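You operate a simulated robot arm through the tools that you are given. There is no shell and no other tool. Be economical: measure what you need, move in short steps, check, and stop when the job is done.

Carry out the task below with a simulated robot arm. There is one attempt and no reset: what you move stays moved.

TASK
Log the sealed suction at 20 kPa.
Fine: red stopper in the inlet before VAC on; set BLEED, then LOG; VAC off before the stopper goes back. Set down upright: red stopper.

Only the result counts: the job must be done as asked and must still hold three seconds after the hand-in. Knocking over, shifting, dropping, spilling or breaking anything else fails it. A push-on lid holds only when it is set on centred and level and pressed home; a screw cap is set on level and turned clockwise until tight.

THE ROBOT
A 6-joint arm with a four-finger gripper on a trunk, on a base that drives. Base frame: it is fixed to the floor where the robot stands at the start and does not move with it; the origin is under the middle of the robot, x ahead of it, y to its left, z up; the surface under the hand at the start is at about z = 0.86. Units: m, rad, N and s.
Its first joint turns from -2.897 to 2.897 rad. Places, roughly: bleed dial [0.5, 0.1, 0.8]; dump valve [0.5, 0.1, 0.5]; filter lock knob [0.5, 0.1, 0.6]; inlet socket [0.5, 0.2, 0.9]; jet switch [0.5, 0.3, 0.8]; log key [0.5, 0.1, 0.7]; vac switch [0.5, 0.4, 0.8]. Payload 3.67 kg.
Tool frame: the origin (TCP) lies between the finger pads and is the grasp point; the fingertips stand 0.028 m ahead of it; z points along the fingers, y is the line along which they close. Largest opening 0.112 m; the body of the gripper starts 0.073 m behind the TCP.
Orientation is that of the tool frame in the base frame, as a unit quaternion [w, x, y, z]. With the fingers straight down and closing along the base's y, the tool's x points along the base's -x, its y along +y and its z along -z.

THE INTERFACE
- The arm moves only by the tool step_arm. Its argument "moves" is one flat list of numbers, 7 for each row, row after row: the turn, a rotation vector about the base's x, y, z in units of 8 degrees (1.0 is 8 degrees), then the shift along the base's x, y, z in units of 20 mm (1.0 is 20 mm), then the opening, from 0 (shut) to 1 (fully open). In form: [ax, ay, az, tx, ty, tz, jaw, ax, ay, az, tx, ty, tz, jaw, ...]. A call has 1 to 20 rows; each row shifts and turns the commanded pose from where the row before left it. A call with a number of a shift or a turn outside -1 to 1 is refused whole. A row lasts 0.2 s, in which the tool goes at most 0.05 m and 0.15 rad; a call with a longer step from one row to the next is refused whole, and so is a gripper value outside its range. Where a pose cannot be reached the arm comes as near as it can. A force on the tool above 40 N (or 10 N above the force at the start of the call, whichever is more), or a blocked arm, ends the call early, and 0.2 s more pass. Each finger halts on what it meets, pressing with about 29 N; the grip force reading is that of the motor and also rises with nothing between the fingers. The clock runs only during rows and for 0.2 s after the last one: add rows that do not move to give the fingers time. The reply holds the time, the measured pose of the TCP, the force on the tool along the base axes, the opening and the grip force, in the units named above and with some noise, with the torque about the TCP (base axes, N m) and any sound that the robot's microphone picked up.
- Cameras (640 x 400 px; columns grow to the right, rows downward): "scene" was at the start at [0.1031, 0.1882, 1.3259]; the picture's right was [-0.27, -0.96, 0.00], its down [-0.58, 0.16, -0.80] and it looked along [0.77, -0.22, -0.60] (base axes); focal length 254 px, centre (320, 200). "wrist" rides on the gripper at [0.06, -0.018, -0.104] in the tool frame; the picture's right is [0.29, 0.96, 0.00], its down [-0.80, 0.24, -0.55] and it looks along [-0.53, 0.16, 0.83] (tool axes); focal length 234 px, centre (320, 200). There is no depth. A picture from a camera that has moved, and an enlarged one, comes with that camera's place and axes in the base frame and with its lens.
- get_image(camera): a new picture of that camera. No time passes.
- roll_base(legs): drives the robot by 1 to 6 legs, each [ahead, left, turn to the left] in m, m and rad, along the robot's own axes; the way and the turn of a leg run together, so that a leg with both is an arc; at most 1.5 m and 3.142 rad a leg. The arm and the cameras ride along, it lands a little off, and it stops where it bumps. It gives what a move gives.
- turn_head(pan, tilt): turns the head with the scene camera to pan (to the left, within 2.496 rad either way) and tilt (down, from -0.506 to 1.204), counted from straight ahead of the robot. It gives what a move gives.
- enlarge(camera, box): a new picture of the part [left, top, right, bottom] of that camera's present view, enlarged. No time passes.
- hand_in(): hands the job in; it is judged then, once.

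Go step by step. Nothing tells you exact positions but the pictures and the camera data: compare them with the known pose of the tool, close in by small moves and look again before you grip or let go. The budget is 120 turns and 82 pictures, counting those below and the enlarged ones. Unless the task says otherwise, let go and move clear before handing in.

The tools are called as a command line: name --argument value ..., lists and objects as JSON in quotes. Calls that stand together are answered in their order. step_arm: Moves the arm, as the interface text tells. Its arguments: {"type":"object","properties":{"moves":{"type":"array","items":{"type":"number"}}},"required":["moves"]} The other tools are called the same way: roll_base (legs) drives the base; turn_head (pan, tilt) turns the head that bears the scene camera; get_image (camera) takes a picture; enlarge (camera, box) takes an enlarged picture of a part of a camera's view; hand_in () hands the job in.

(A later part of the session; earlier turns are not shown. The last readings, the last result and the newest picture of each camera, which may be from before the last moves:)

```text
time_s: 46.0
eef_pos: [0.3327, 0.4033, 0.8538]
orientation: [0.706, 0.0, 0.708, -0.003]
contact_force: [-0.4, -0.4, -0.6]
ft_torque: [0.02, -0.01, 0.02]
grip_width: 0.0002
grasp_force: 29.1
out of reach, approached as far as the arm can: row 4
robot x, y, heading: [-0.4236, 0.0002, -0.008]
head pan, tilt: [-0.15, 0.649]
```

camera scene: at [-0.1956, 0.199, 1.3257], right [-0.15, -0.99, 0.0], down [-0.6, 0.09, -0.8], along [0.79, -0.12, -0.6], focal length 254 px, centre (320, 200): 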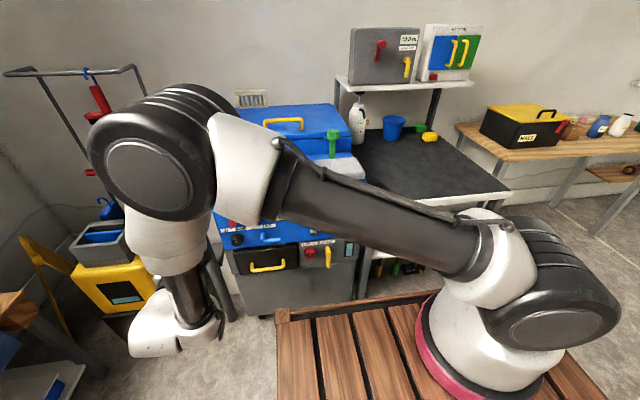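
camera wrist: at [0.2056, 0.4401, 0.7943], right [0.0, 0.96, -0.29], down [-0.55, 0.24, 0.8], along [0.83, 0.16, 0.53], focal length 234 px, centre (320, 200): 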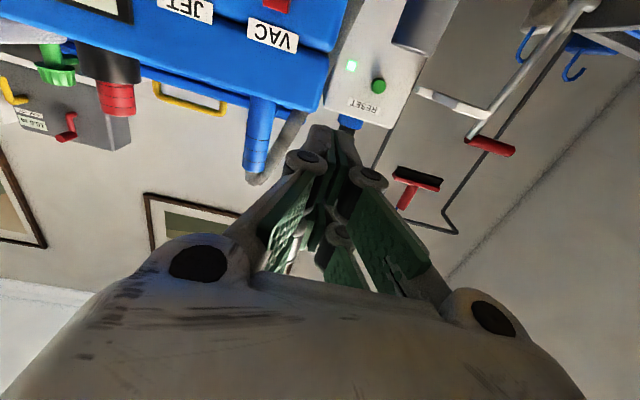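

step_arm --moves '[0, 0, 0, 0.4, -0.2, -0.93, 0, 0, 0, 0, 0.4, 0, -0.93, 0, 0, 0, 0, 0.4, 0, -0.93, 0, 0, 0, 0, 0.4, 0, -0.93, 0, 0, 0, 0, 0.4, 0, -0.93, 0, 0, 0, 0, 0, 0, 0, 0]'

get_image --camera "scene"

get_image --camera "wrist"

```text
time_s: 47.4
eef_pos: [0.3754, 0.4059, 0.7627]
orientation: [0.707, 0.001, 0.708, -0.005]
contact_force: [-0.5, 0.5, 0.0]
ft_torque: [-0.01, 0.03, -0.02]
grip_width: 0.0
grasp_force: 28.9
out of reach, approached as far as the arm can: row 1, 3
robot x, y, heading: [-0.4199, 0.002, -0.004]
head pan, tilt: [-0.15, 0.649]
```

```text
43 pictures are left
camera scene: at [-0.3153, 0.1993, 1.3257], right [-0.16, -0.99, 0.0], down [-0.6, 0.09, -0.8], along [0.79, -0.12, -0.6], focal length 254 px, centre (320, 200)
```

scene: 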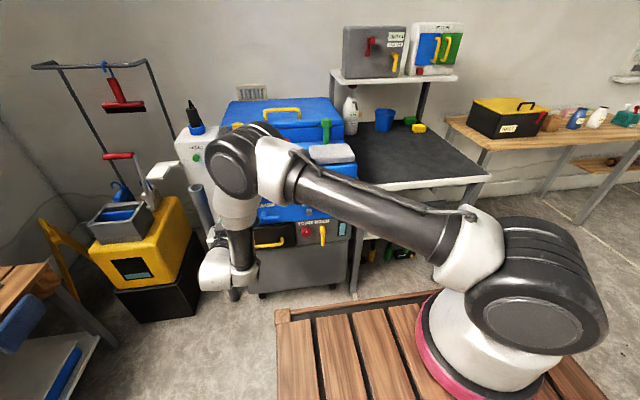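

```text
42 pictures are left
camera wrist: at [0.2712, 0.3893, 0.7035], right [0.01, 0.96, -0.29], down [-0.55, 0.25, 0.8], along [0.83, 0.16, 0.53], focal length 234 px, centre (320, 200)
```

wrist: 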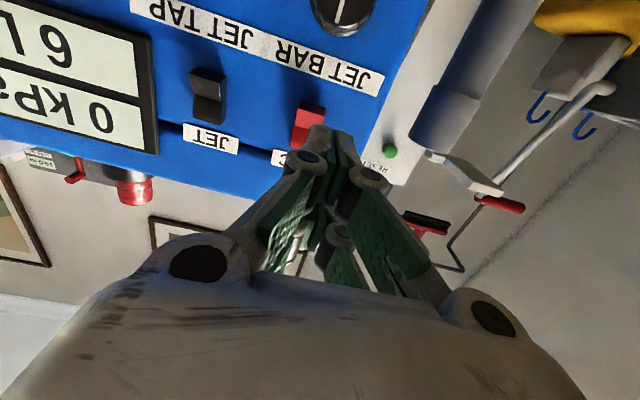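

enlarge --camera "wrist" --box '[160, 40, 400, 190]'

```text
2.67 times, centred on (280, 115) of wrist
camera zoom: at [0.2712, 0.3893, 0.7035], right [0.01, 0.96, -0.29], down [-0.55, 0.25, 0.8], along [0.83, 0.16, 0.53], focal length 624 px, centre (427, 427)
```

zoom: 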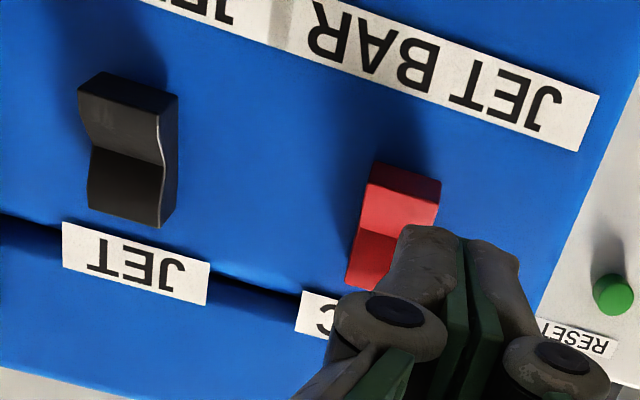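

VAC's rocker has its lower end standing out, so I press the lower half. I align the closed fingertips at y≈0.395, z≈0.744.

step_arm --moves '[0, 0, 0, 0.5, -0.25, -0.45, 0, 0, 0, 0, 0.5, -0.25, -0.45, 0, 0, 0, 0, 0.5, 0, 0, 0, 0, 0, 0, 0, 0, 0, 0]'

enlarge --camera "wrist" --box '[160, 40, 400, 190]'

```text
time_s: 48.4
eef_pos: [0.4057, 0.3957, 0.7448]
orientation: [0.707, 0.002, 0.708, -0.003]
contact_force: [0.1, 0.2, 0.5]
ft_torque: [0.01, -0.01, 0.01]
grip_width: 0.0
grasp_force: 27.9
robot x, y, heading: [-0.4233, 0.0002, -0.006]
head pan, tilt: [-0.15, 0.649]
```

```text
2.67 times, centred on (280, 115) of wrist
camera zoom: at [0.3005, 0.3779, 0.6864], right [0.0, 0.96, -0.29], down [-0.55, 0.24, 0.8], along [0.83, 0.16, 0.53], focal length 624 px, centre (427, 427)
```

zoom: 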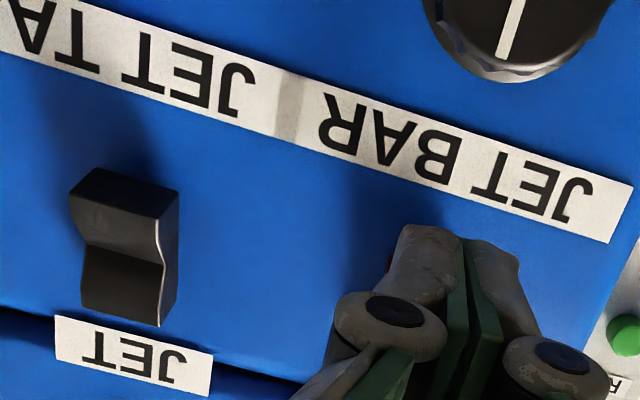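

step_arm --moves '[0, 0, 0, 0.5, 0, 0, 0, 0, 0, 0, 0.4, 0, 0, 0, 0, 0, 0, 0.2, 0, 0, 0, 0, 0, 0, 0.2, 0, 0, 0, 0, 0, 0, 0.2, 0, 0, 0, 0, 0, 0, 0, 0, 0, 0]'

enlarge --camera "wrist" --box '[0, 0, 400, 250]'

```text
time_s: 49.8
eef_pos: [0.4356, 0.3935, 0.7455]
orientation: [0.707, 0.001, 0.708, -0.002]
contact_force: [0.1, -1.1, -0.3]
ft_torque: [0.0, -0.03, 0.02]
grip_width: 0.0
grasp_force: 28.6
robot x, y, heading: [-0.4218, 0.0003, -0.01]
head pan, tilt: [-0.15, 0.649]
```

```text
1.60 times, centred on (200, 125) of wrist
camera zoom: at [0.33, 0.3765, 0.6858], right [0.0, 0.96, -0.29], down [-0.55, 0.24, 0.8], along [0.83, 0.16, 0.53], focal length 375 px, centre (512, 320)
```

zoom: 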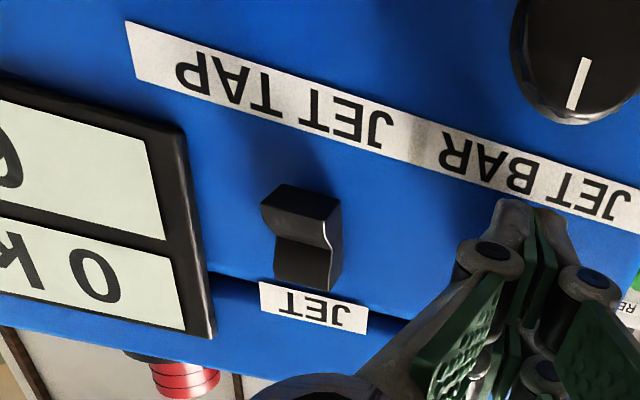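

step_arm --moves '[0, 0, 0, 0.15, 0, 0, 0, 0, 0, 0, 0.15, 0, 0, 0, 0, 0, 0, 0.15, 0, 0, 0, 0, 0, 0, 0.15, 0, 0, 0, 0, 0, 0, 0, 0, 0, 0]'

get_image --camera "wrist"

```text
time_s: 50.5
eef_pos: [0.4378, 0.3939, 0.7437]
orientation: [0.706, -0.001, 0.708, -0.004]
contact_force: [-11.2, -3.3, 5.8]
ft_torque: [0.11, -0.41, -0.05]
grip_width: 0.0058
grasp_force: 36.5
robot x, y, heading: [-0.4196, 0.0019, -0.004]
head pan, tilt: [-0.15, 0.649]
stopped in row 3: the force on the tool passed its limit at 46 N (the readings are from after the stop); the commanded pose is now the measured one
```

```text
38 pictures are left
camera wrist: at [0.3328, 0.377, 0.6853], right [0.0, 0.96, -0.29], down [-0.55, 0.25, 0.8], along [0.83, 0.16, 0.53], focal length 234 px, centre (320, 200)
```

wrist: 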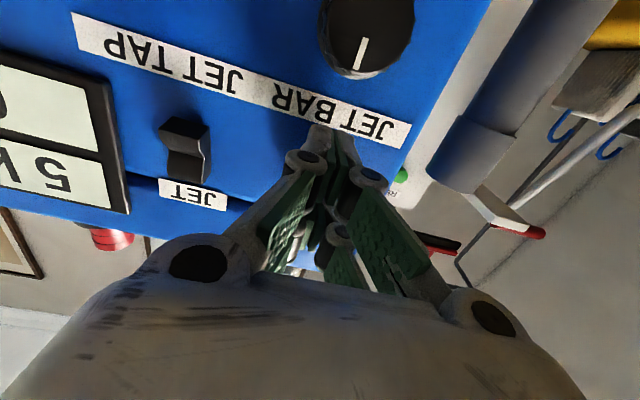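

The display now shows a digit 5: VAC came on. I retract and look at the display.

step_arm --moves '[0, 0, 0, -1, 0, 0, 0, 0, 0, 0, -1, 0, 0, 0, 0, 0, 0, -1, 0, 0, 0, 0, 0, 0, 0, 0, 0, 0]'

get_image --camera "wrist"

```text
time_s: 51.5
eef_pos: [0.3812, 0.4041, 0.7437]
orientation: [0.706, -0.001, 0.708, -0.007]
contact_force: [0.6, -1.0, -0.2]
ft_torque: [-0.01, 0.04, 0.0]
grip_width: 0.0
grasp_force: 35.9
out of reach, approached as far as the arm can: row 3
robot x, y, heading: [-0.4218, 0.0025, -0.007]
head pan, tilt: [-0.15, 0.649]
```

```text
37 pictures are left
camera wrist: at [0.2761, 0.3857, 0.6863], right [0.01, 0.95, -0.3], down [-0.55, 0.25, 0.8], along [0.84, 0.16, 0.53], focal length 234 px, centre (320, 200)
```

wrist: 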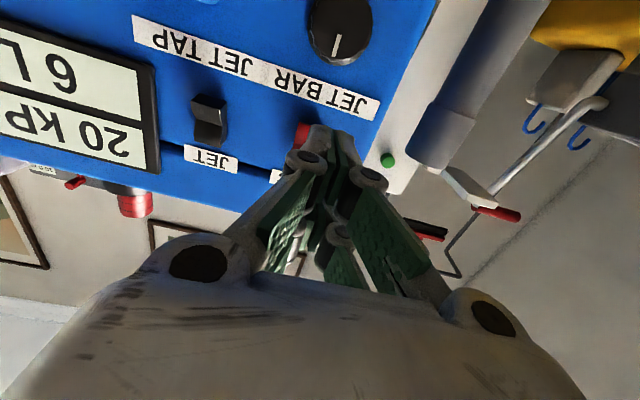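

It reads 20 kPa but may still be climbing. I move toward BLEED (y≈0.059, z≈0.775) while it settles and look again.

step_arm --moves '[0, 0, 0, 0, -1, 0.8, 0, 0, 0, 0, 0, -1, 0.8, 0, 0, 0, 0, 0, -1, 0, 0, 0, 0, 0, 0, -1, 0, 0, 0, 0, 0, 0, -1, 0, 0, 0, 0, 0, 0, -1, 0, 0.4, 0, 0, 0, 0, -1, 0, 0.6, 0, 0, 0, 0, -1, 0, 0.8, 0, 0, 0, 0, -1, 0, 0.8, 0, 0, 0, 0, -1, 0, 0.8, 0, 0, 0, 0, -1, 0, 0.8, 0, 0, 0, 0, -1, 0, 0.8, 0, 0, 0, 0, -1, 0, 0.8, 0, 0, 0, 0, -1, 0, 0.8, 0, 0, 0, 0, 0, 0, 0.8]'

get_image --camera "wrist"

get_image --camera "scene"

```text
time_s: 53.7
eef_pos: [0.4629, 0.3238, 0.8093]
orientation: [0.704, -0.011, 0.71, -0.004]
contact_force: [-13.0, 4.4, 1.0]
ft_torque: [-0.03, -0.22, 0.43]
grip_width: 0.0956
grasp_force: 4.4
out of reach, approached as far as the arm can: row 1, 2, 3, 4, 5, 6, 7, 8, 9, 10, 11
robot x, y, heading: [-0.4227, 0.0025, -0.006]
head pan, tilt: [-0.15, 0.649]
stopped in row 11: the force on the tool passed its limit at 46 N (the readings are from after the stop); the commanded pose is now the measured one
```

```text
36 pictures are left
camera wrist: at [0.3583, 0.3044, 0.7522], right [-0.01, 0.95, -0.31], down [-0.55, 0.25, 0.8], along [0.84, 0.18, 0.52], focal length 234 px, centre (320, 200)
```

wrist: 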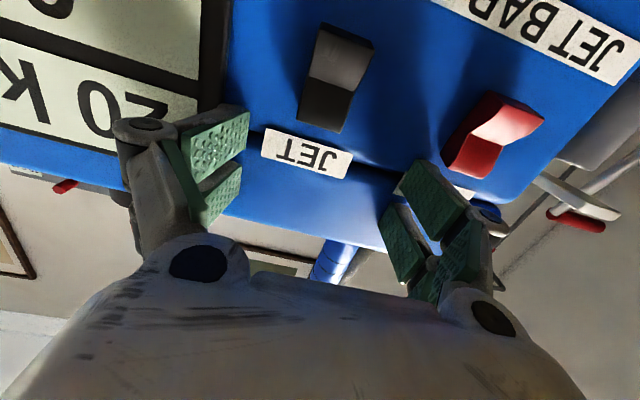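

```text
35 pictures are left
camera scene: at [-0.3168, 0.1998, 1.3257], right [-0.15, -0.99, 0.0], down [-0.6, 0.09, -0.8], along [0.79, -0.12, -0.6], focal length 254 px, centre (320, 200)
```

scene: 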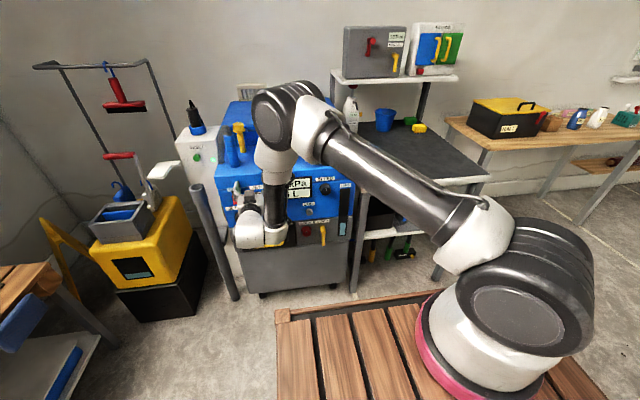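

The inner reach limit forced the tool forward against the panel between display and JET; JET looks unchanged. I stop, drive the base straight back 0.23 m for clear room.

roll_base --legs '[[-0.23, 0, 0]]'

get_image --camera "scene"

```text
time_s: 55.5
eef_pos: [0.2282, 0.3178, 0.8111]
orientation: [0.704, -0.007, 0.711, -0.007]
contact_force: [-0.3, -0.5, -0.7]
ft_torque: [-0.02, -0.02, 0.0]
grip_width: 0.0896
grasp_force: 0.0
robot x, y, heading: [-0.6638, 0.0056, -0.015]
head pan, tilt: [-0.15, 0.649]
```

```text
34 pictures are left
camera scene: at [-0.5537, 0.2009, 1.3257], right [-0.16, -0.99, 0.0], down [-0.6, 0.1, -0.8], along [0.79, -0.13, -0.6], focal length 254 px, centre (320, 200)
```

scene: 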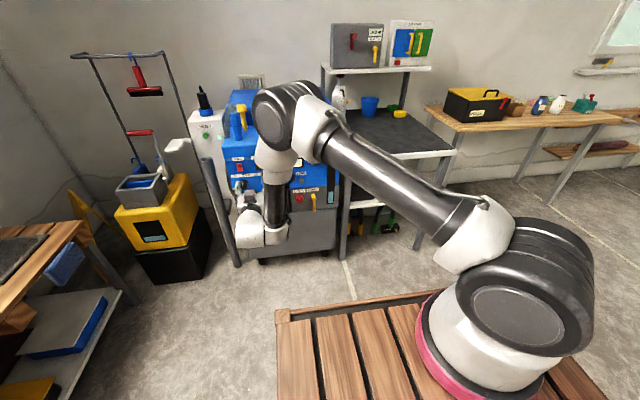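

step_arm --moves '[0, 0, 0, 1, 0, 0, 0.8, 0, 0, 0, 1, 0, 0, 0.8, 0, 0, 0, 1, 0, 0, 0.8, 0, 0, 0, 1, 0, 0, 0.8, 0, 0, 0, 1, 0, 0, 0.8, 0, 0, 0, 0.5, 0, 0, 0.8]'

step_arm --moves '[0, 0, 0, 0, -1, -0.2, 0.8, 0, 0, 0, 0, -1, -0.2, 0.8, 0, 0, 0, 0, -1, -0.2, 0.8, 0, 0, 0, 0, -1, -0.2, 0.8, 0, 0, 0, 0, -1, -0.2, 0.8, 0, 0, 0, 0, -1, -0.2, 0.8]'

```text
time_s: 56.9
eef_pos: [0.3378, 0.318, 0.8102]
orientation: [0.703, -0.008, 0.711, -0.007]
contact_force: [-0.9, -1.3, 0.2]
ft_torque: [0.01, 0.01, -0.01]
grip_width: 0.0895
grasp_force: 0.0
robot x, y, heading: [-0.6638, 0.0022, -0.011]
head pan, tilt: [-0.15, 0.649]
```

```text
time_s: 58.2
eef_pos: [0.3415, 0.2002, 0.7866]
orientation: [0.704, -0.008, 0.711, -0.012]
contact_force: [0.2, 0.4, 0.2]
ft_torque: [0.03, 0.01, -0.02]
grip_width: 0.0898
grasp_force: 0.0
robot x, y, heading: [-0.6669, 0.0015, -0.018]
head pan, tilt: [-0.15, 0.649]
```

step_arm --moves '[0.2, -0.07, 0.04, 0, -1, -0.2, 0.8, 0, 0, 0, 0, -1, -0.2, 0.8, 0, 0, 0, 0, -1, -0.2, 0.8, 0, 0, 0, 0, -1, 0, 0.8, 0, 0, 0, 0, -1, 0, 0.8, 0, 0, 0, 0, -1, 0, 0.8, 0, 0, 0, 0, -1, 0, 0.8, 0, 0, 0, 0, 0, 0, 0.8]'

get_image --camera "wrist"

enlarge --camera "scene" --box '[210, 100, 350, 220]'

```text
time_s: 60.0
eef_pos: [0.4184, 0.1367, 0.7913]
orientation: [0.706, -0.005, 0.708, -0.011]
contact_force: [0.7, -0.1, -0.8]
ft_torque: [-0.02, 0.02, -0.02]
grip_width: 0.0894
grasp_force: 0.0
out of reach, approached as far as the arm can: row 1, 2, 3, 4, 5, 6, 7
robot x, y, heading: [-0.6616, 0.0054, -0.014]
head pan, tilt: [-0.15, 0.649]
```

```text
33 pictures are left
camera wrist: at [0.3146, 0.1191, 0.7329], right [0.01, 0.95, -0.31], down [-0.55, 0.26, 0.79], along [0.83, 0.17, 0.52], focal length 234 px, centre (320, 200)
```

wrist: 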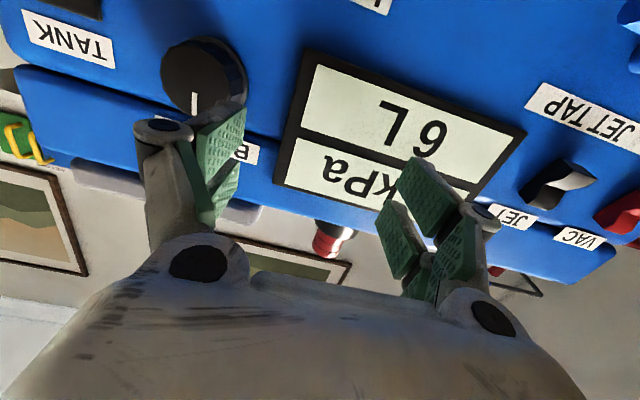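

```text
3.33 times, centred on (280, 160) of scene
camera zoom: at [-0.5537, 0.2008, 1.3257], right [-0.16, -0.99, 0.0], down [-0.6, 0.1, -0.8], along [0.79, -0.13, -0.6], focal length 847 px, centre (453, 333)
```

zoom: 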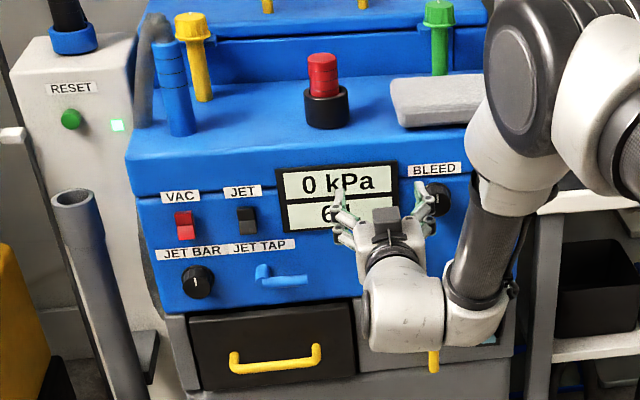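

enlarge --camera "scene" --box '[236, 150, 292, 185]'

enlarge --camera "wrist" --box '[500, 130, 640, 260]'

```text
11.43 times, centred on (264, 168) of scene
camera zoom: at [-0.5537, 0.2008, 1.3257], right [-0.16, -0.99, 0.0], down [-0.6, 0.1, -0.8], along [0.79, -0.13, -0.6], focal length 2904 px, centre (960, 571)
```

zoom: 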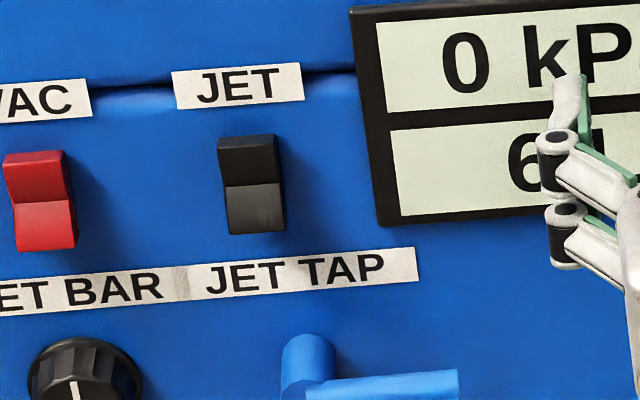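

```text
3.08 times, centred on (570, 195) of wrist
camera zoom: at [0.3146, 0.1191, 0.7329], right [0.01, 0.95, -0.31], down [-0.55, 0.26, 0.79], along [0.83, 0.17, 0.52], focal length 720 px, centre (-449, 215)
```

zoom: 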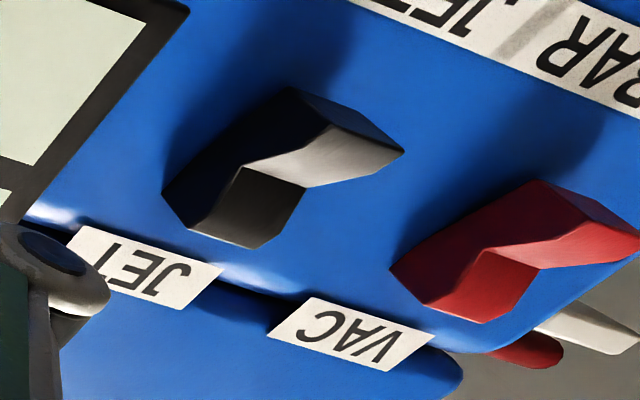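

The display is back to 0 kPa and VAC's rocker stands like at the start: the collision flicked it off again. I drive back 0.12 m more (arm axis seems ahead-right of the robot origin), then redo VAC.

roll_base --legs '[[-0.12, 0, 0.014]]'

step_arm --moves '[0.07, 0, 0, 0.5, 1, -0.3, 0.5, 0, 0, 0, 0.5, 1, -0.3, 0.2, 0, 0, 0, 0.5, 1, -0.3, 0, 0, 0, 0, 0.5, 1, -0.3, 0, 0, 0, 0, 0.5, 1, -0.3, 0, 0, 0, 0, 0, 1, -0.3, 0, 0, 0, 0, 0, 1, -0.3, 0, 0, 0, 0, 0, 1, -0.3, 0, 0, 0, 0, 0, 1, 0, 0, 0, 0, 0, 0, 1, 0, 0, 0, 0, 0, 0, 1, 0, 0, 0, 0, 0, 0, 1, 0, 0, 0, 0, 0, 0, 0, 0, 0]'

```text
time_s: 61.3
eef_pos: [0.2958, 0.1529, 0.7903]
orientation: [0.706, -0.01, 0.708, -0.007]
contact_force: [0.1, 0.2, 0.6]
ft_torque: [0.0, -0.03, 0.0]
grip_width: 0.0897
grasp_force: 0.0
robot x, y, heading: [-0.7849, 0.0019, -0.001]
head pan, tilt: [-0.15, 0.649]
```

```text
time_s: 64.1
eef_pos: [0.3287, 0.3697, 0.7548]
orientation: [0.706, -0.007, 0.708, -0.003]
contact_force: [-0.7, 0.1, -0.7]
ft_torque: [0.0, -0.02, 0.01]
grip_width: 0.0
grasp_force: 28.9
out of reach, approached as far as the arm can: row 10, 11, 12
robot x, y, heading: [-0.7804, 0.0033, -0.001]
head pan, tilt: [-0.15, 0.649]
```

VAC is now just beyond the outer reach. I'll swing the arm right, then strafe the base 0.3 m left so the arm axis faces the panel.

step_arm --moves '[0.07, 0, 0, 0, -1, 0, 0, 0, 0, 0, 0, -1, 0, 0, 0, 0, 0, 0, -1, 0, 0, 0, 0, 0, 0, -1, 0, 0, 0, 0, 0, 0, -1, 0, 0, 0, 0, 0, 0, -1, 0, 0, 0, 0, 0, 0, -1, 0, 0, 0, 0, 0, 0, -1, 0, 0, 0, 0, 0, 0, -1, 0, 0, 0, 0, 0, 0, -1, 0, 0, 0, 0, 0, 0, -1, 0, 0, 0, 0, 0, 0, 0, 0, 0]'

roll_base --legs '[[0, 0.28, 0]]'

get_image --camera "scene"

```text
time_s: 66.7
eef_pos: [0.3259, 0.1518, 0.7536]
orientation: [0.707, -0.002, 0.708, 0.0]
contact_force: [0.0, -0.4, 0.2]
ft_torque: [0.01, -0.04, -0.02]
grip_width: 0.0
grasp_force: 29.0
robot x, y, heading: [-0.7825, 0.0057, 0.002]
head pan, tilt: [-0.15, 0.649]
```

```text
time_s: 68.6
eef_pos: [0.3256, 0.4365, 0.7535]
orientation: [0.706, -0.004, 0.708, 0.001]
contact_force: [-0.1, -1.3, -0.2]
ft_torque: [0.0, -0.02, 0.02]
grip_width: 0.0001
grasp_force: 29.0
robot x, y, heading: [-0.7834, 0.2819, 0.005]
head pan, tilt: [-0.15, 0.649]
```

```text
29 pictures are left
camera scene: at [-0.6786, 0.4826, 1.3257], right [-0.14, -0.99, 0.0], down [-0.6, 0.09, -0.8], along [0.79, -0.12, -0.6], focal length 254 px, centre (320, 200)
```

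scene: 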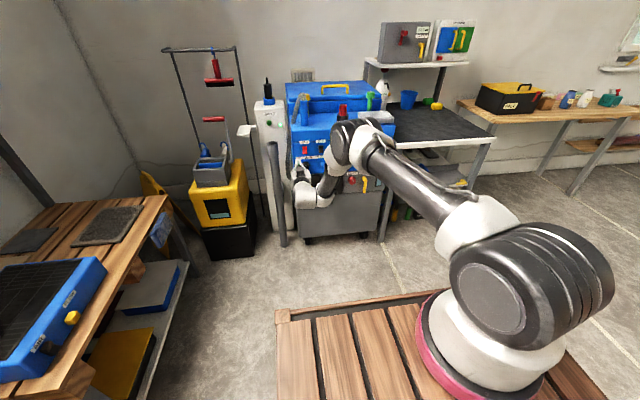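

step_arm --moves '[0.04, 0, 0, 1, -1, -0.24, 0, 0, 0, 0, 1, -1, -0.24, 0, 0, 0, 0, 1, 0, 0, 0, 0, 0, 0, 1, 0, 0, 0, 0, 0, 0, 0, 0, 0, 0]'

get_image --camera "wrist"

```text
time_s: 69.8
eef_pos: [0.4017, 0.4206, 0.7435]
orientation: [0.706, -0.001, 0.709, 0.001]
contact_force: [-0.5, -0.8, 0.3]
ft_torque: [0.0, 0.01, -0.01]
grip_width: 0.0
grasp_force: 29.0
out of reach, approached as far as the arm can: row 1, 2, 3
robot x, y, heading: [-0.7829, 0.2853, 0.004]
head pan, tilt: [-0.15, 0.649]
```

```text
28 pictures are left
camera wrist: at [0.296, 0.4039, 0.6845], right [0.0, 0.96, -0.29], down [-0.55, 0.24, 0.8], along [0.83, 0.16, 0.53], focal length 234 px, centre (320, 200)
```

wrist: 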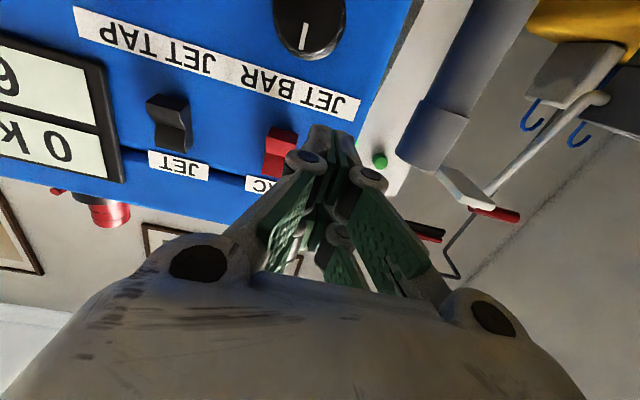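

step_arm --moves '[0, 0, 0, 0.5, -0.6, 0, 0, 0, 0, 0, 0, -0.65, 0, 0, 0, 0, 0, 0, 0, 0, 0]'

```text
time_s: 70.6
eef_pos: [0.4153, 0.4066, 0.7418]
orientation: [0.706, 0.003, 0.708, -0.002]
contact_force: [-0.3, -0.4, 0.6]
ft_torque: [0.0, 0.04, -0.01]
grip_width: 0.0
grasp_force: 28.5
out of reach, approached as far as the arm can: row 2
robot x, y, heading: [-0.7824, 0.2845, 0.008]
head pan, tilt: [-0.15, 0.649]
```

I've hit an odd inner limit again. A relative spot of about (1.1 ahead, 0.3 left) is workable, so I reposition: base back and right, arm to that relative spot, then base forward.

roll_base --legs '[[-0.1, 0, 0], [0, -0.195, -0.005]]'

step_arm --moves '[0, 0, 0, -0.82, 0.93, 0, 0, 0, 0, 0, -0.82, 0.93, 0, 0, 0, 0, 0, -0.82, 0.93, 0, 0, 0, 0, 0, -0.82, 0.93, 0, 0, 0, 0, 0, -0.82, 0.93, 0, 0, 0, 0, 0, -0.82, 0.93, 0, 0, 0, 0, 0, -0.82, 0.93, 0, 0, 0, 0, 0, -0.82, 0.93, 0, 0, 0, 0, 0, -0.82, 0.93, 0, 0, 0, 0, 0, 0, 0, 0, 0]'

```text
time_s: 73.0
eef_pos: [0.3168, 0.2, 0.7433]
orientation: [0.706, 0.005, 0.708, -0.005]
contact_force: [0.0, 0.8, 0.1]
ft_torque: [-0.03, 0.01, 0.02]
grip_width: 0.0
grasp_force: 28.8
robot x, y, heading: [-0.8816, 0.0835, -0.001]
head pan, tilt: [-0.15, 0.649]
```

```text
time_s: 75.2
eef_pos: [0.1696, 0.3683, 0.7417]
orientation: [0.706, 0.006, 0.708, -0.005]
contact_force: [-0.2, 0.0, 0.0]
ft_torque: [0.02, -0.01, -0.01]
grip_width: 0.0003
grasp_force: 29.3
robot x, y, heading: [-0.8814, 0.0844, 0.005]
head pan, tilt: [-0.15, 0.649]
```

roll_base --legs '[[0.2, 0, 0]]'

step_arm --moves '[0, 0, 0.11, 0, 0.7, 0, 0, 0, 0, 0, 0, 0.7, 0.05, 0, 0, 0, 0, 0, 0, 0, 0]'

get_image --camera "wrist"

```text
time_s: 76.8
eef_pos: [0.3728, 0.3621, 0.7417]
orientation: [0.706, 0.007, 0.708, -0.007]
contact_force: [0.7, -1.5, -0.4]
ft_torque: [0.03, 0.01, 0.03]
grip_width: 0.0
grasp_force: 29.1
robot x, y, heading: [-0.6809, 0.0864, -0.008]
head pan, tilt: [-0.15, 0.649]
```

```text
time_s: 77.6
eef_pos: [0.374, 0.3894, 0.7424]
orientation: [0.706, 0.001, 0.709, 0.0]
contact_force: [-0.1, 0.7, 0.3]
ft_torque: [-0.03, -0.01, 0.01]
grip_width: 0.0
grasp_force: 29.4
robot x, y, heading: [-0.6784, 0.0835, -0.01]
head pan, tilt: [-0.15, 0.649]
```

```text
27 pictures are left
camera wrist: at [0.2686, 0.3726, 0.6839], right [0.0, 0.96, -0.29], down [-0.55, 0.24, 0.8], along [0.83, 0.16, 0.53], focal length 234 px, centre (320, 200)
```

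wrist: 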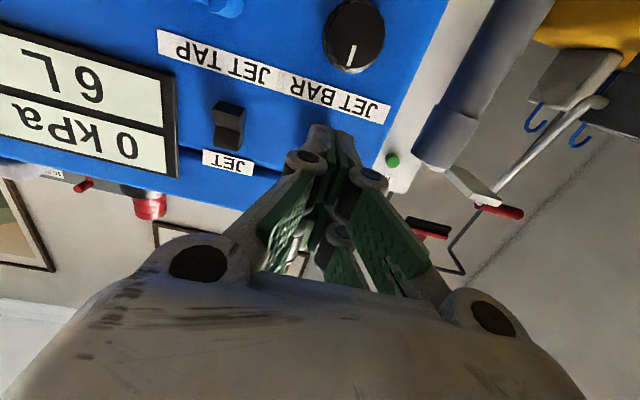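

Aligned with room. I press VAC's lower half again.

step_arm --moves '[0, 0, 0, 1, 0.2, 0, 0, 0, 0, 0, 1, 0, 0, 0, 0, 0, 0, 0.9, 0, 0, 0, 0, 0, 0, 0, 0, 0, 0, 0, 0, 0, 0.15, 0, 0, 0, 0, 0, 0, 0.15, 0, 0, 0, 0, 0, 0, 0.15, 0, 0, 0, 0, 0, 0, 0.15, 0, 0, 0]'

step_arm --moves '[0, 0, 0, -1, 0, 0, 0, 0, 0, 0, -1, 0, 0, 0, 0, 0, 0, -1, 0, 0, 0, 0, 0, 0, -0.5, 0, 0, 0, 0, 0, 0, 0, 0, 0, 0, 0, 0, 0, 0, 0, 0, 0, 0, 0, 0, 0, 0, 0, 0, 0, 0, 0, 0, 0, 0, 0, 0, 0, 0, 0, 0, 0, 0]'

get_image --camera "wrist"

```text
time_s: 79.3
eef_pos: [0.4374, 0.3942, 0.7423]
orientation: [0.707, 0.001, 0.708, -0.001]
contact_force: [-23.7, -7.3, 7.7]
ft_torque: [0.18, -0.81, -0.18]
grip_width: 0.006
grasp_force: 35.7
robot x, y, heading: [-0.6834, 0.0829, -0.006]
head pan, tilt: [-0.15, 0.649]
stopped in row 8: the force on the tool passed its limit at 50 N (the readings are from after the stop); the commanded pose is now the measured one
```

```text
time_s: 81.3
eef_pos: [0.3684, 0.3953, 0.7408]
orientation: [0.706, 0.001, 0.708, -0.001]
contact_force: [0.1, -0.3, -0.7]
ft_torque: [0.01, 0.03, -0.02]
grip_width: 0.0
grasp_force: 35.6
robot x, y, heading: [-0.6777, 0.0868, -0.007]
head pan, tilt: [-0.15, 0.649]
```

```text
26 pictures are left
camera wrist: at [0.2625, 0.3776, 0.6817], right [0.0, 0.96, -0.29], down [-0.55, 0.24, 0.8], along [0.83, 0.16, 0.53], focal length 234 px, centre (320, 200)
```

wrist: 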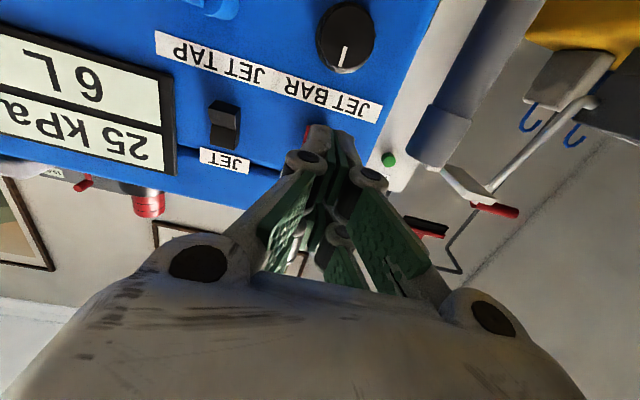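

VAC is on, 25 kPa shown. Now I strafe right to BLEED, aligning at y≈0.059, z≈0.775 with open fingers.

roll_base --legs '[[0, -0.275, 0.007]]'

step_arm --moves '[0, 0, 0, 0, -0.8, 0.6, 0.4, 0, 0, 0, 0, -0.8, 0.6, 0.7, 0, 0, 0, 0, -0.8, 0.6, 0.7, 0, 0, 0, 0, 0, 0, 0.7]'

get_image --camera "wrist"

```text
time_s: 83.2
eef_pos: [0.3644, 0.1274, 0.7402]
orientation: [0.706, -0.002, 0.708, 0.001]
contact_force: [0.7, 0.3, 0.8]
ft_torque: [-0.02, 0.02, -0.03]
grip_width: 0.0004
grasp_force: 35.6
robot x, y, heading: [-0.6816, -0.1892, 0.0]
head pan, tilt: [-0.15, 0.649]
```

```text
time_s: 84.2
eef_pos: [0.3638, 0.0789, 0.7765]
orientation: [0.706, -0.001, 0.708, 0.001]
contact_force: [0.1, -1.0, 0.4]
ft_torque: [0.01, 0.0, 0.03]
grip_width: 0.0783
grasp_force: 0.1
robot x, y, heading: [-0.6811, -0.1902, -0.005]
head pan, tilt: [-0.15, 0.649]
```

```text
25 pictures are left
camera wrist: at [0.2597, 0.0616, 0.719], right [0.0, 0.96, -0.29], down [-0.55, 0.24, 0.8], along [0.83, 0.16, 0.53], focal length 234 px, centre (320, 200)
```

wrist: 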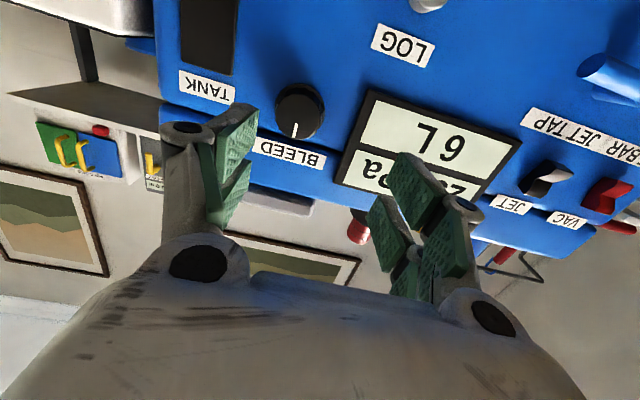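

step_arm --moves '[0, 0, 0, 0.5, -1, -0.2, 0.58, 0, 0, 0, 1, 0, 0, 0.58, 0, 0, 0, 0.5, 0, 0, 0.58, 0, 0, 0, 0, 0, 0, 0.58]'

get_image --camera "wrist"

enlarge --camera "scene" --box '[200, 90, 360, 200]'

```text
time_s: 85.2
eef_pos: [0.4029, 0.059, 0.7721]
orientation: [0.706, -0.001, 0.708, 0.0]
contact_force: [-1.1, -0.6, 0.0]
ft_torque: [-0.02, -0.04, -0.02]
grip_width: 0.0649
grasp_force: 0.1
robot x, y, heading: [-0.6818, -0.189, 0.0]
head pan, tilt: [-0.15, 0.649]
```

```text
24 pictures are left
camera wrist: at [0.2991, 0.0417, 0.7143], right [0.0, 0.96, -0.29], down [-0.55, 0.24, 0.8], along [0.83, 0.16, 0.53], focal length 234 px, centre (320, 200)
```

wrist: 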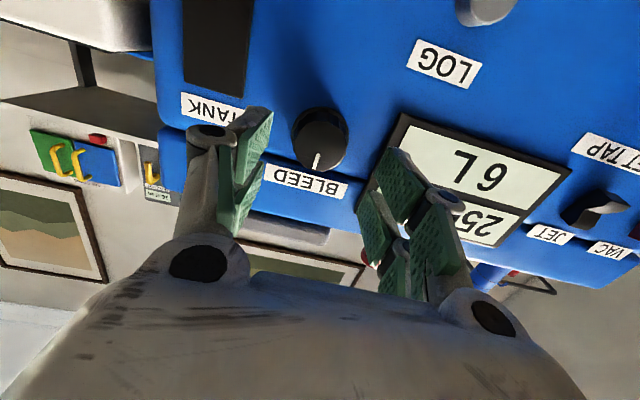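

```text
3.64 times, centred on (280, 145) of scene
camera zoom: at [-0.5759, 0.0092, 1.3257], right [-0.15, -0.99, 0.0], down [-0.6, 0.09, -0.8], along [0.79, -0.12, -0.6], focal length 924 px, centre (466, 400)
```

zoom: 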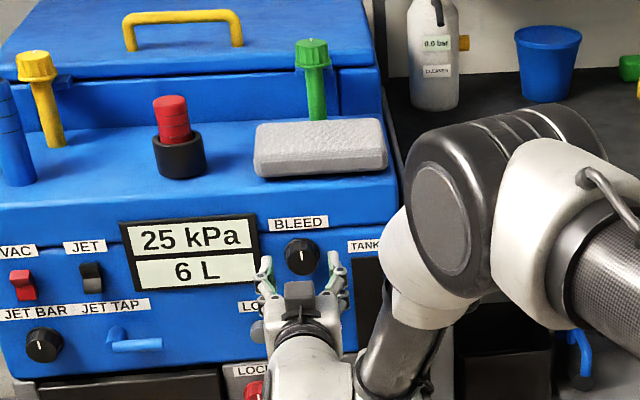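

Steady 25 kPa. I advance around the dial and close on it.

step_arm --moves '[0, 0, 0, 1, 0, -0.1, 0.58, 0, 0, 0, 0.6, 0, 0, 0.58, 0, 0, 0, 0.3, 0, 0, 0.58, 0, 0, 0, 0, 0, 0, 0.58, 0, 0, 0, 0, 0, 0, 0.3, 0, 0, 0, 0, 0, 0, 0.2, 0, 0, 0, 0, 0, 0, 0.2]'

get_image --camera "wrist"

```text
time_s: 86.8
eef_pos: [0.4429, 0.0595, 0.7694]
orientation: [0.706, -0.001, 0.708, 0.001]
contact_force: [0.1, -6.1, 1.3]
ft_torque: [0.03, -0.24, -0.18]
grip_width: 0.037
grasp_force: 44.9
robot x, y, heading: [-0.6821, -0.1896, -0.002]
head pan, tilt: [-0.15, 0.649]
```

```text
22 pictures are left
camera wrist: at [0.3389, 0.0413, 0.711], right [0.0, 0.96, -0.29], down [-0.55, 0.24, 0.8], along [0.83, 0.16, 0.53], focal length 234 px, centre (320, 200)
```

wrist: 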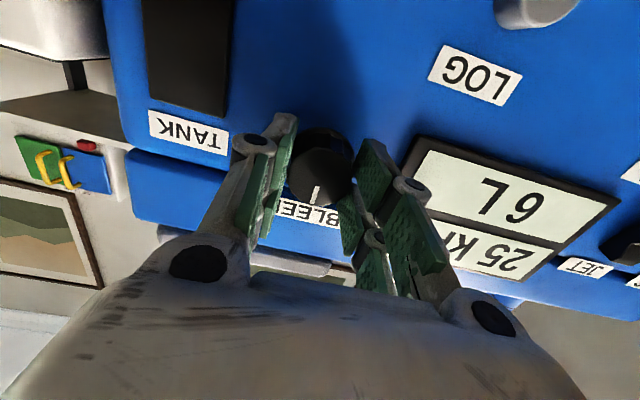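

Gripped. I turn the dial 8° as a test and read.

step_arm --moves '[0.5, 0, 0, 0, 0, 0, 0.2, 0.5, 0, 0, 0, 0, 0, 0.2, 0.5, 0, 0, 0, 0, 0, 0.2, 0.5, 0, 0, 0, 0, 0, 0.2, 0, 0, 0, 0, 0, 0, 0.2, 0, 0, 0, 0, 0, 0, 0.2, 0, 0, 0, 0, 0, 0, 0.2]'

enlarge --camera "scene" --box '[200, 90, 360, 200]'

```text
time_s: 87.5
eef_pos: [0.4464, 0.0591, 0.7698]
orientation: [0.705, 0.059, 0.705, 0.054]
contact_force: [-23.4, -8.2, 10.6]
ft_torque: [0.04, -1.32, -0.42]
grip_width: 0.0371
grasp_force: 45.0
out of reach, approached as far as the arm can: row 3
robot x, y, heading: [-0.6811, -0.1898, -0.004]
head pan, tilt: [-0.15, 0.649]
stopped in row 3: the force on the tool passed its limit at 102 N (the readings are from after the stop); the commanded pose is now the measured one
```

```text
3.64 times, centred on (280, 145) of scene
camera zoom: at [-0.5778, 0.0085, 1.3259], right [-0.15, -0.99, 0.0], down [-0.6, 0.09, -0.8], along [0.79, -0.12, -0.6], focal length 924 px, centre (466, 400)
```

zoom: 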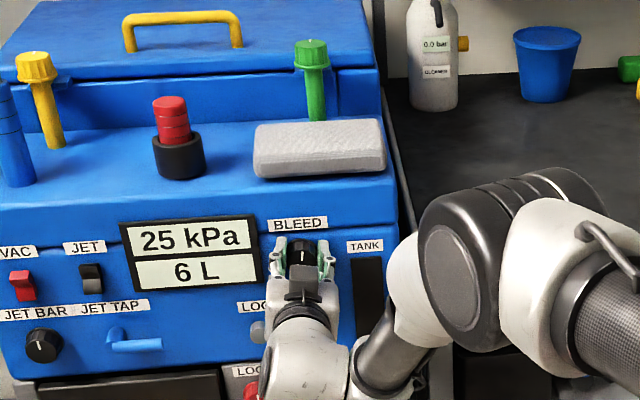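

The roll hit a reach limit and pushed in. I relieve it by backing off a few mm, wait, and read again.

step_arm --moves '[0, 0, 0, -0.1, 0, 0, 0.2, 0, 0, 0, -0.05, 0, 0, 0.2, 0, 0, 0, 0, 0, 0, 0.2, 0, 0, 0, 0, 0, 0, 0.2, 0, 0, 0, 0, 0, 0, 0.2]'

enlarge --camera "scene" --box '[240, 130, 300, 175]'

```text
time_s: 88.4
eef_pos: [0.4467, 0.059, 0.7706]
orientation: [0.704, 0.061, 0.705, 0.053]
contact_force: [9.9, 3.3, -5.0]
ft_torque: [-0.01, -0.16, 0.22]
grip_width: 0.0371
grasp_force: 44.8
robot x, y, heading: [-0.684, -0.1856, -0.001]
head pan, tilt: [-0.15, 0.649]
stopped in row 4: the force on the tool passed its limit at 40 N (the readings are from after the stop); the commanded pose is now the measured one
```

```text
8.89 times, centred on (270, 152) of scene
camera zoom: at [-0.575, 0.0093, 1.3256], right [-0.15, -0.99, 0.0], down [-0.6, 0.09, -0.8], along [0.79, -0.12, -0.6], focal length 2258 px, centre (764, 622)
```

zoom: 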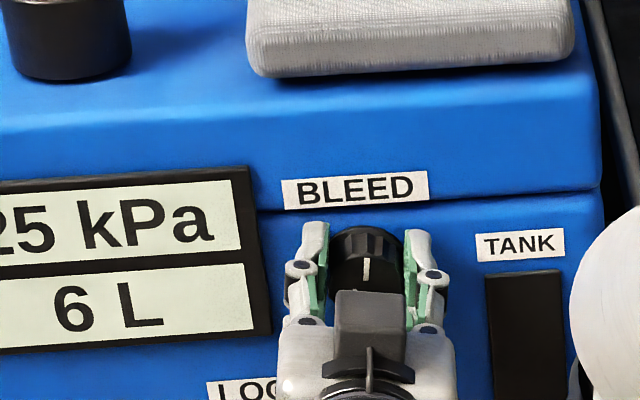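

The pointer did not follow: fingers slipped or the dial is at its stop in that direction. I open, retreat a bit, square up, regrip and try the other way.

step_arm --moves '[0, 0, 0, 0, 0, 0, 0.4, 0, 0, 0, 0, 0, 0, 0.55, -0.6, 0, 0, -0.15, 0, 0, 0.55, -0.5, 0, 0, 0, 0, 0, 0.55, 0, 0, 0, 0, 0, 0, 0.55, 0, 0, 0, 0, 0, 0, 0.3, 0, 0, 0, 0, 0, 0, 0.25, 0, 0, 0, 0, 0, 0, 0.25]'

step_arm --moves '[-0.5, 0, 0, 0, 0, 0, 0.25, -0.5, 0, 0, 0, 0, 0, 0.25, -0.5, 0, 0, 0, 0, 0, 0.25, 0, 0, 0, 0, 0, 0, 0.25, 0, 0, 0, 0, 0, 0, 0.25]'

enlarge --camera "scene" --box '[240, 130, 300, 175]'

```text
time_s: 90.2
eef_pos: [0.4424, 0.0587, 0.7704]
orientation: [0.707, 0.007, 0.707, -0.001]
contact_force: [-0.1, -0.9, 0.0]
ft_torque: [0.0, 0.08, 0.01]
grip_width: 0.0375
grasp_force: 45.0
robot x, y, heading: [-0.68, -0.1906, -0.001]
head pan, tilt: [-0.15, 0.649]
```

```text
time_s: 91.4
eef_pos: [0.4425, 0.0595, 0.7703]
orientation: [0.704, -0.066, 0.703, -0.075]
contact_force: [-21.6, -7.1, 1.1]
ft_torque: [0.94, -0.37, -0.25]
grip_width: 0.038
grasp_force: 45.3
robot x, y, heading: [-0.6826, -0.1903, -0.001]
head pan, tilt: [-0.15, 0.649]
```

```text
8.89 times, centred on (270, 152) of scene
camera zoom: at [-0.5764, 0.0088, 1.3258], right [-0.15, -0.99, 0.0], down [-0.6, 0.09, -0.8], along [0.79, -0.12, -0.6], focal length 2258 px, centre (764, 622)
```

zoom: 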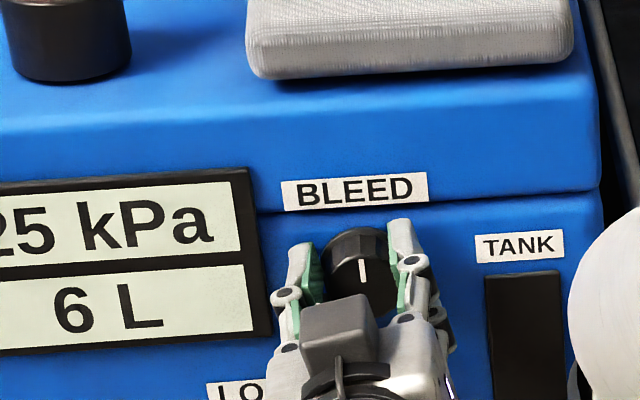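

The pointer tilts slightly now against ~0.9 N·m. I keep turning in this direction.

step_arm --moves '[-0.5, 0, 0, 0, 0, 0, 0.15, -0.5, 0, 0, 0, 0, 0, 0.15, -0.5, 0, 0, 0, 0, 0, 0.15, -0.5, 0, 0, 0, 0, 0, 0.15, 0, 0, 0, 0, 0, 0, 0.15, 0, 0, 0, 0, 0, 0, 0.15, 0, 0, 0, 0, 0, 0, 0.15]'

enlarge --camera "scene" --box '[240, 130, 300, 175]'

```text
time_s: 93.0
eef_pos: [0.4437, 0.0591, 0.7705]
orientation: [0.688, -0.165, 0.686, -0.171]
contact_force: [4.8, -1.3, -10.4]
ft_torque: [0.41, 0.71, -0.18]
grip_width: 0.0373
grasp_force: 45.2
robot x, y, heading: [-0.6797, -0.19, -0.004]
head pan, tilt: [-0.15, 0.649]
```

```text
8.89 times, centred on (270, 152) of scene
camera zoom: at [-0.5749, 0.0091, 1.3256], right [-0.15, -0.99, 0.0], down [-0.6, 0.09, -0.8], along [0.79, -0.12, -0.61], focal length 2258 px, centre (764, 622)
```

zoom: 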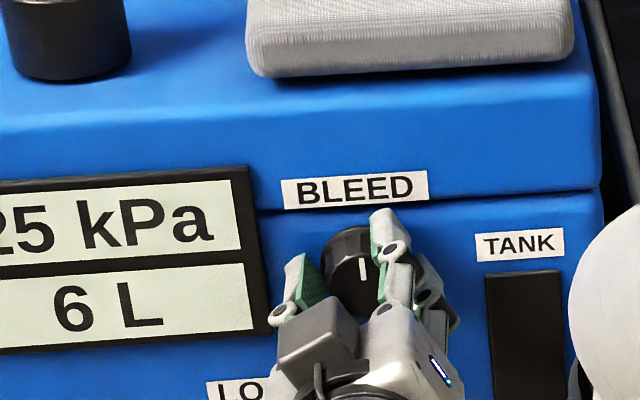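

The fingers slip: that way seems to be the stop. I regrip here (rolled −27°) and turn the other way through the full free range.

step_arm --moves '[0, 0, 0, 0, 0, 0, 0.4, 0, 0, 0, 0, 0, 0, 0.55, 0, 0, 0, 0, 0, 0, 0.55, 0, 0, 0, 0, 0, 0, 0.3, 0, 0, 0, 0, 0, 0, 0.1, 0, 0, 0, 0, 0, 0, 0.1]'

step_arm --moves '[0.4, 0, 0, 0, 0, 0, 0.1, 0.4, 0, 0, 0, 0, 0, 0.1, 0.4, 0, 0, 0, 0, 0, 0.1, 0.4, 0, 0, 0, 0, 0, 0.1, 0, 0, 0, 0, 0, 0, 0.1, 0, 0, 0, 0, 0, 0, 0.1]'

enlarge --camera "scene" --box '[240, 130, 300, 175]'

```text
time_s: 94.4
eef_pos: [0.4429, 0.0602, 0.7706]
orientation: [0.688, -0.165, 0.686, -0.172]
contact_force: [0.8, 3.2, -0.4]
ft_torque: [0.03, 0.11, 0.14]
grip_width: 0.0378
grasp_force: 45.2
robot x, y, heading: [-0.6814, -0.1918, -0.004]
head pan, tilt: [-0.15, 0.649]
```

```text
time_s: 95.8
eef_pos: [0.4432, 0.0602, 0.7707]
orientation: [0.702, -0.087, 0.7, -0.094]
contact_force: [11.2, 6.3, 3.1]
ft_torque: [0.0, -0.56, 0.33]
grip_width: 0.0374
grasp_force: 44.7
robot x, y, heading: [-0.6792, -0.1911, -0.002]
head pan, tilt: [-0.15, 0.649]
```

```text
8.89 times, centred on (270, 152) of scene
camera zoom: at [-0.5754, 0.0093, 1.3256], right [-0.15, -0.99, 0.0], down [-0.6, 0.09, -0.8], along [0.79, -0.12, -0.6], focal length 2258 px, centre (764, 622)
```

zoom: 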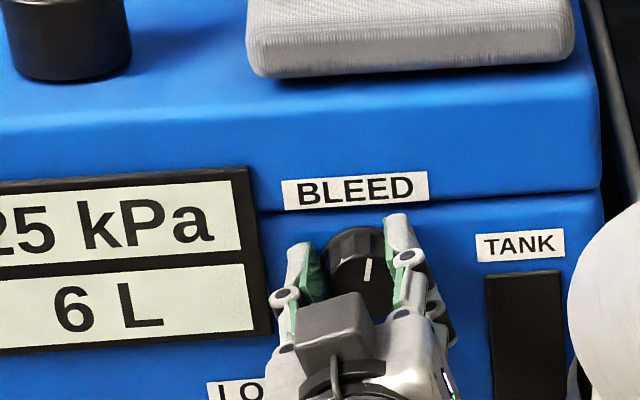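

The dial follows clockwise now. I continue.

step_arm --moves '[0.4, 0, 0, 0, 0, 0, 0.1, 0.4, 0, 0, 0, 0, 0, 0.1, 0.4, 0, 0, 0, 0, 0, 0.1, 0.4, 0, 0, 0, 0, 0, 0.1, 0.2, 0, 0, 0, 0, 0, 0.1, 0, 0, 0, 0, 0, 0, 0.1, 0, 0, 0, 0, 0, 0, 0.1]'

enlarge --camera "scene" --box '[240, 130, 300, 175]'

```text
time_s: 97.4
eef_pos: [0.4426, 0.0593, 0.7703]
orientation: [0.707, 0.002, 0.707, -0.005]
contact_force: [23.5, 9.4, 1.4]
ft_torque: [-0.01, -0.01, 0.3]
grip_width: 0.0375
grasp_force: 44.9
robot x, y, heading: [-0.682, -0.1889, -0.003]
head pan, tilt: [-0.15, 0.649]
```

```text
8.89 times, centred on (270, 152) of scene
camera zoom: at [-0.5749, 0.0094, 1.3256], right [-0.15, -0.99, 0.0], down [-0.6, 0.09, -0.8], along [0.79, -0.12, -0.61], focal length 2258 px, centre (764, 622)
```

zoom: 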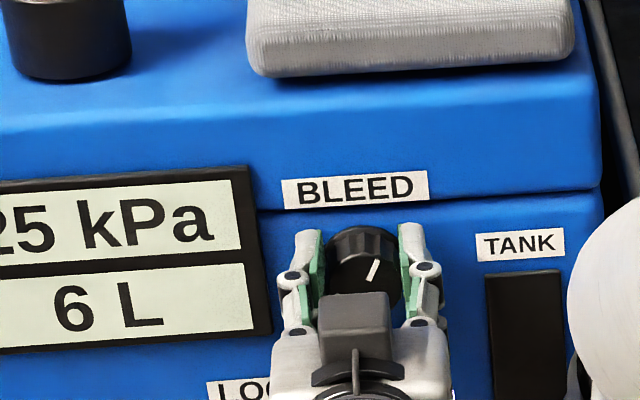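

Pointer at ~+25°, still 25 kPa. I ratchet: open, roll back, regrip, and turn further.

step_arm --moves '[0, 0, 0, 0, 0, 0, 0.4, 0, 0, 0, 0, 0, 0, 0.55, -0.8, 0, 0, 0, 0, 0, 0.55, -0.8, 0, 0, 0, 0, 0, 0.55, -0.8, 0, 0, 0, 0, 0, 0.55, -0.8, 0, 0, 0, 0, 0, 0.55, -0.8, 0, 0, 0, 0, 0, 0.55, 0, 0, 0, 0, 0, 0, 0.55, 0, 0, 0, 0, 0, 0, 0.3, 0, 0, 0, 0, 0, 0, 0.1, 0, 0, 0, 0, 0, 0, 0.1]'

step_arm --moves '[0.4, 0, 0, 0, 0, 0, 0.1, 0.4, 0, 0, 0, 0, 0, 0.1, 0.4, 0, 0, 0, 0, 0, 0.1, 0.4, 0, 0, 0, 0, 0, 0.1, 0.4, 0, 0, 0, 0, 0, 0.1, 0, 0, 0, 0, 0, 0, 0.1, 0, 0, 0, 0, 0, 0, 0.1, 0, 0, 0, 0, 0, 0, 0.1]'

enlarge --camera "scene" --box '[240, 130, 300, 175]'

```text
time_s: 99.8
eef_pos: [0.4445, 0.0604, 0.7708]
orientation: [0.68, -0.193, 0.678, -0.201]
contact_force: [-0.5, -1.4, -0.5]
ft_torque: [-0.04, 0.02, 0.0]
grip_width: 0.0376
grasp_force: 44.7
robot x, y, heading: [-0.6806, -0.1888, -0.003]
head pan, tilt: [-0.15, 0.649]
```

```text
time_s: 101.6
eef_pos: [0.4449, 0.0595, 0.7711]
orientation: [0.701, -0.095, 0.699, -0.105]
contact_force: [10.0, -3.1, 3.4]
ft_torque: [-0.02, -0.35, 0.06]
grip_width: 0.0375
grasp_force: 44.2
robot x, y, heading: [-0.6798, -0.1873, -0.004]
head pan, tilt: [-0.15, 0.649]
```

```text
8.89 times, centred on (270, 152) of scene
camera zoom: at [-0.5755, 0.0089, 1.3257], right [-0.15, -0.99, 0.0], down [-0.6, 0.09, -0.8], along [0.79, -0.12, -0.6], focal length 2258 px, centre (764, 622)
```

zoom: 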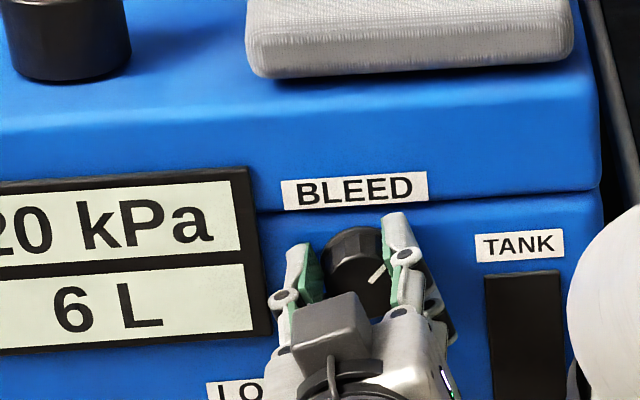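

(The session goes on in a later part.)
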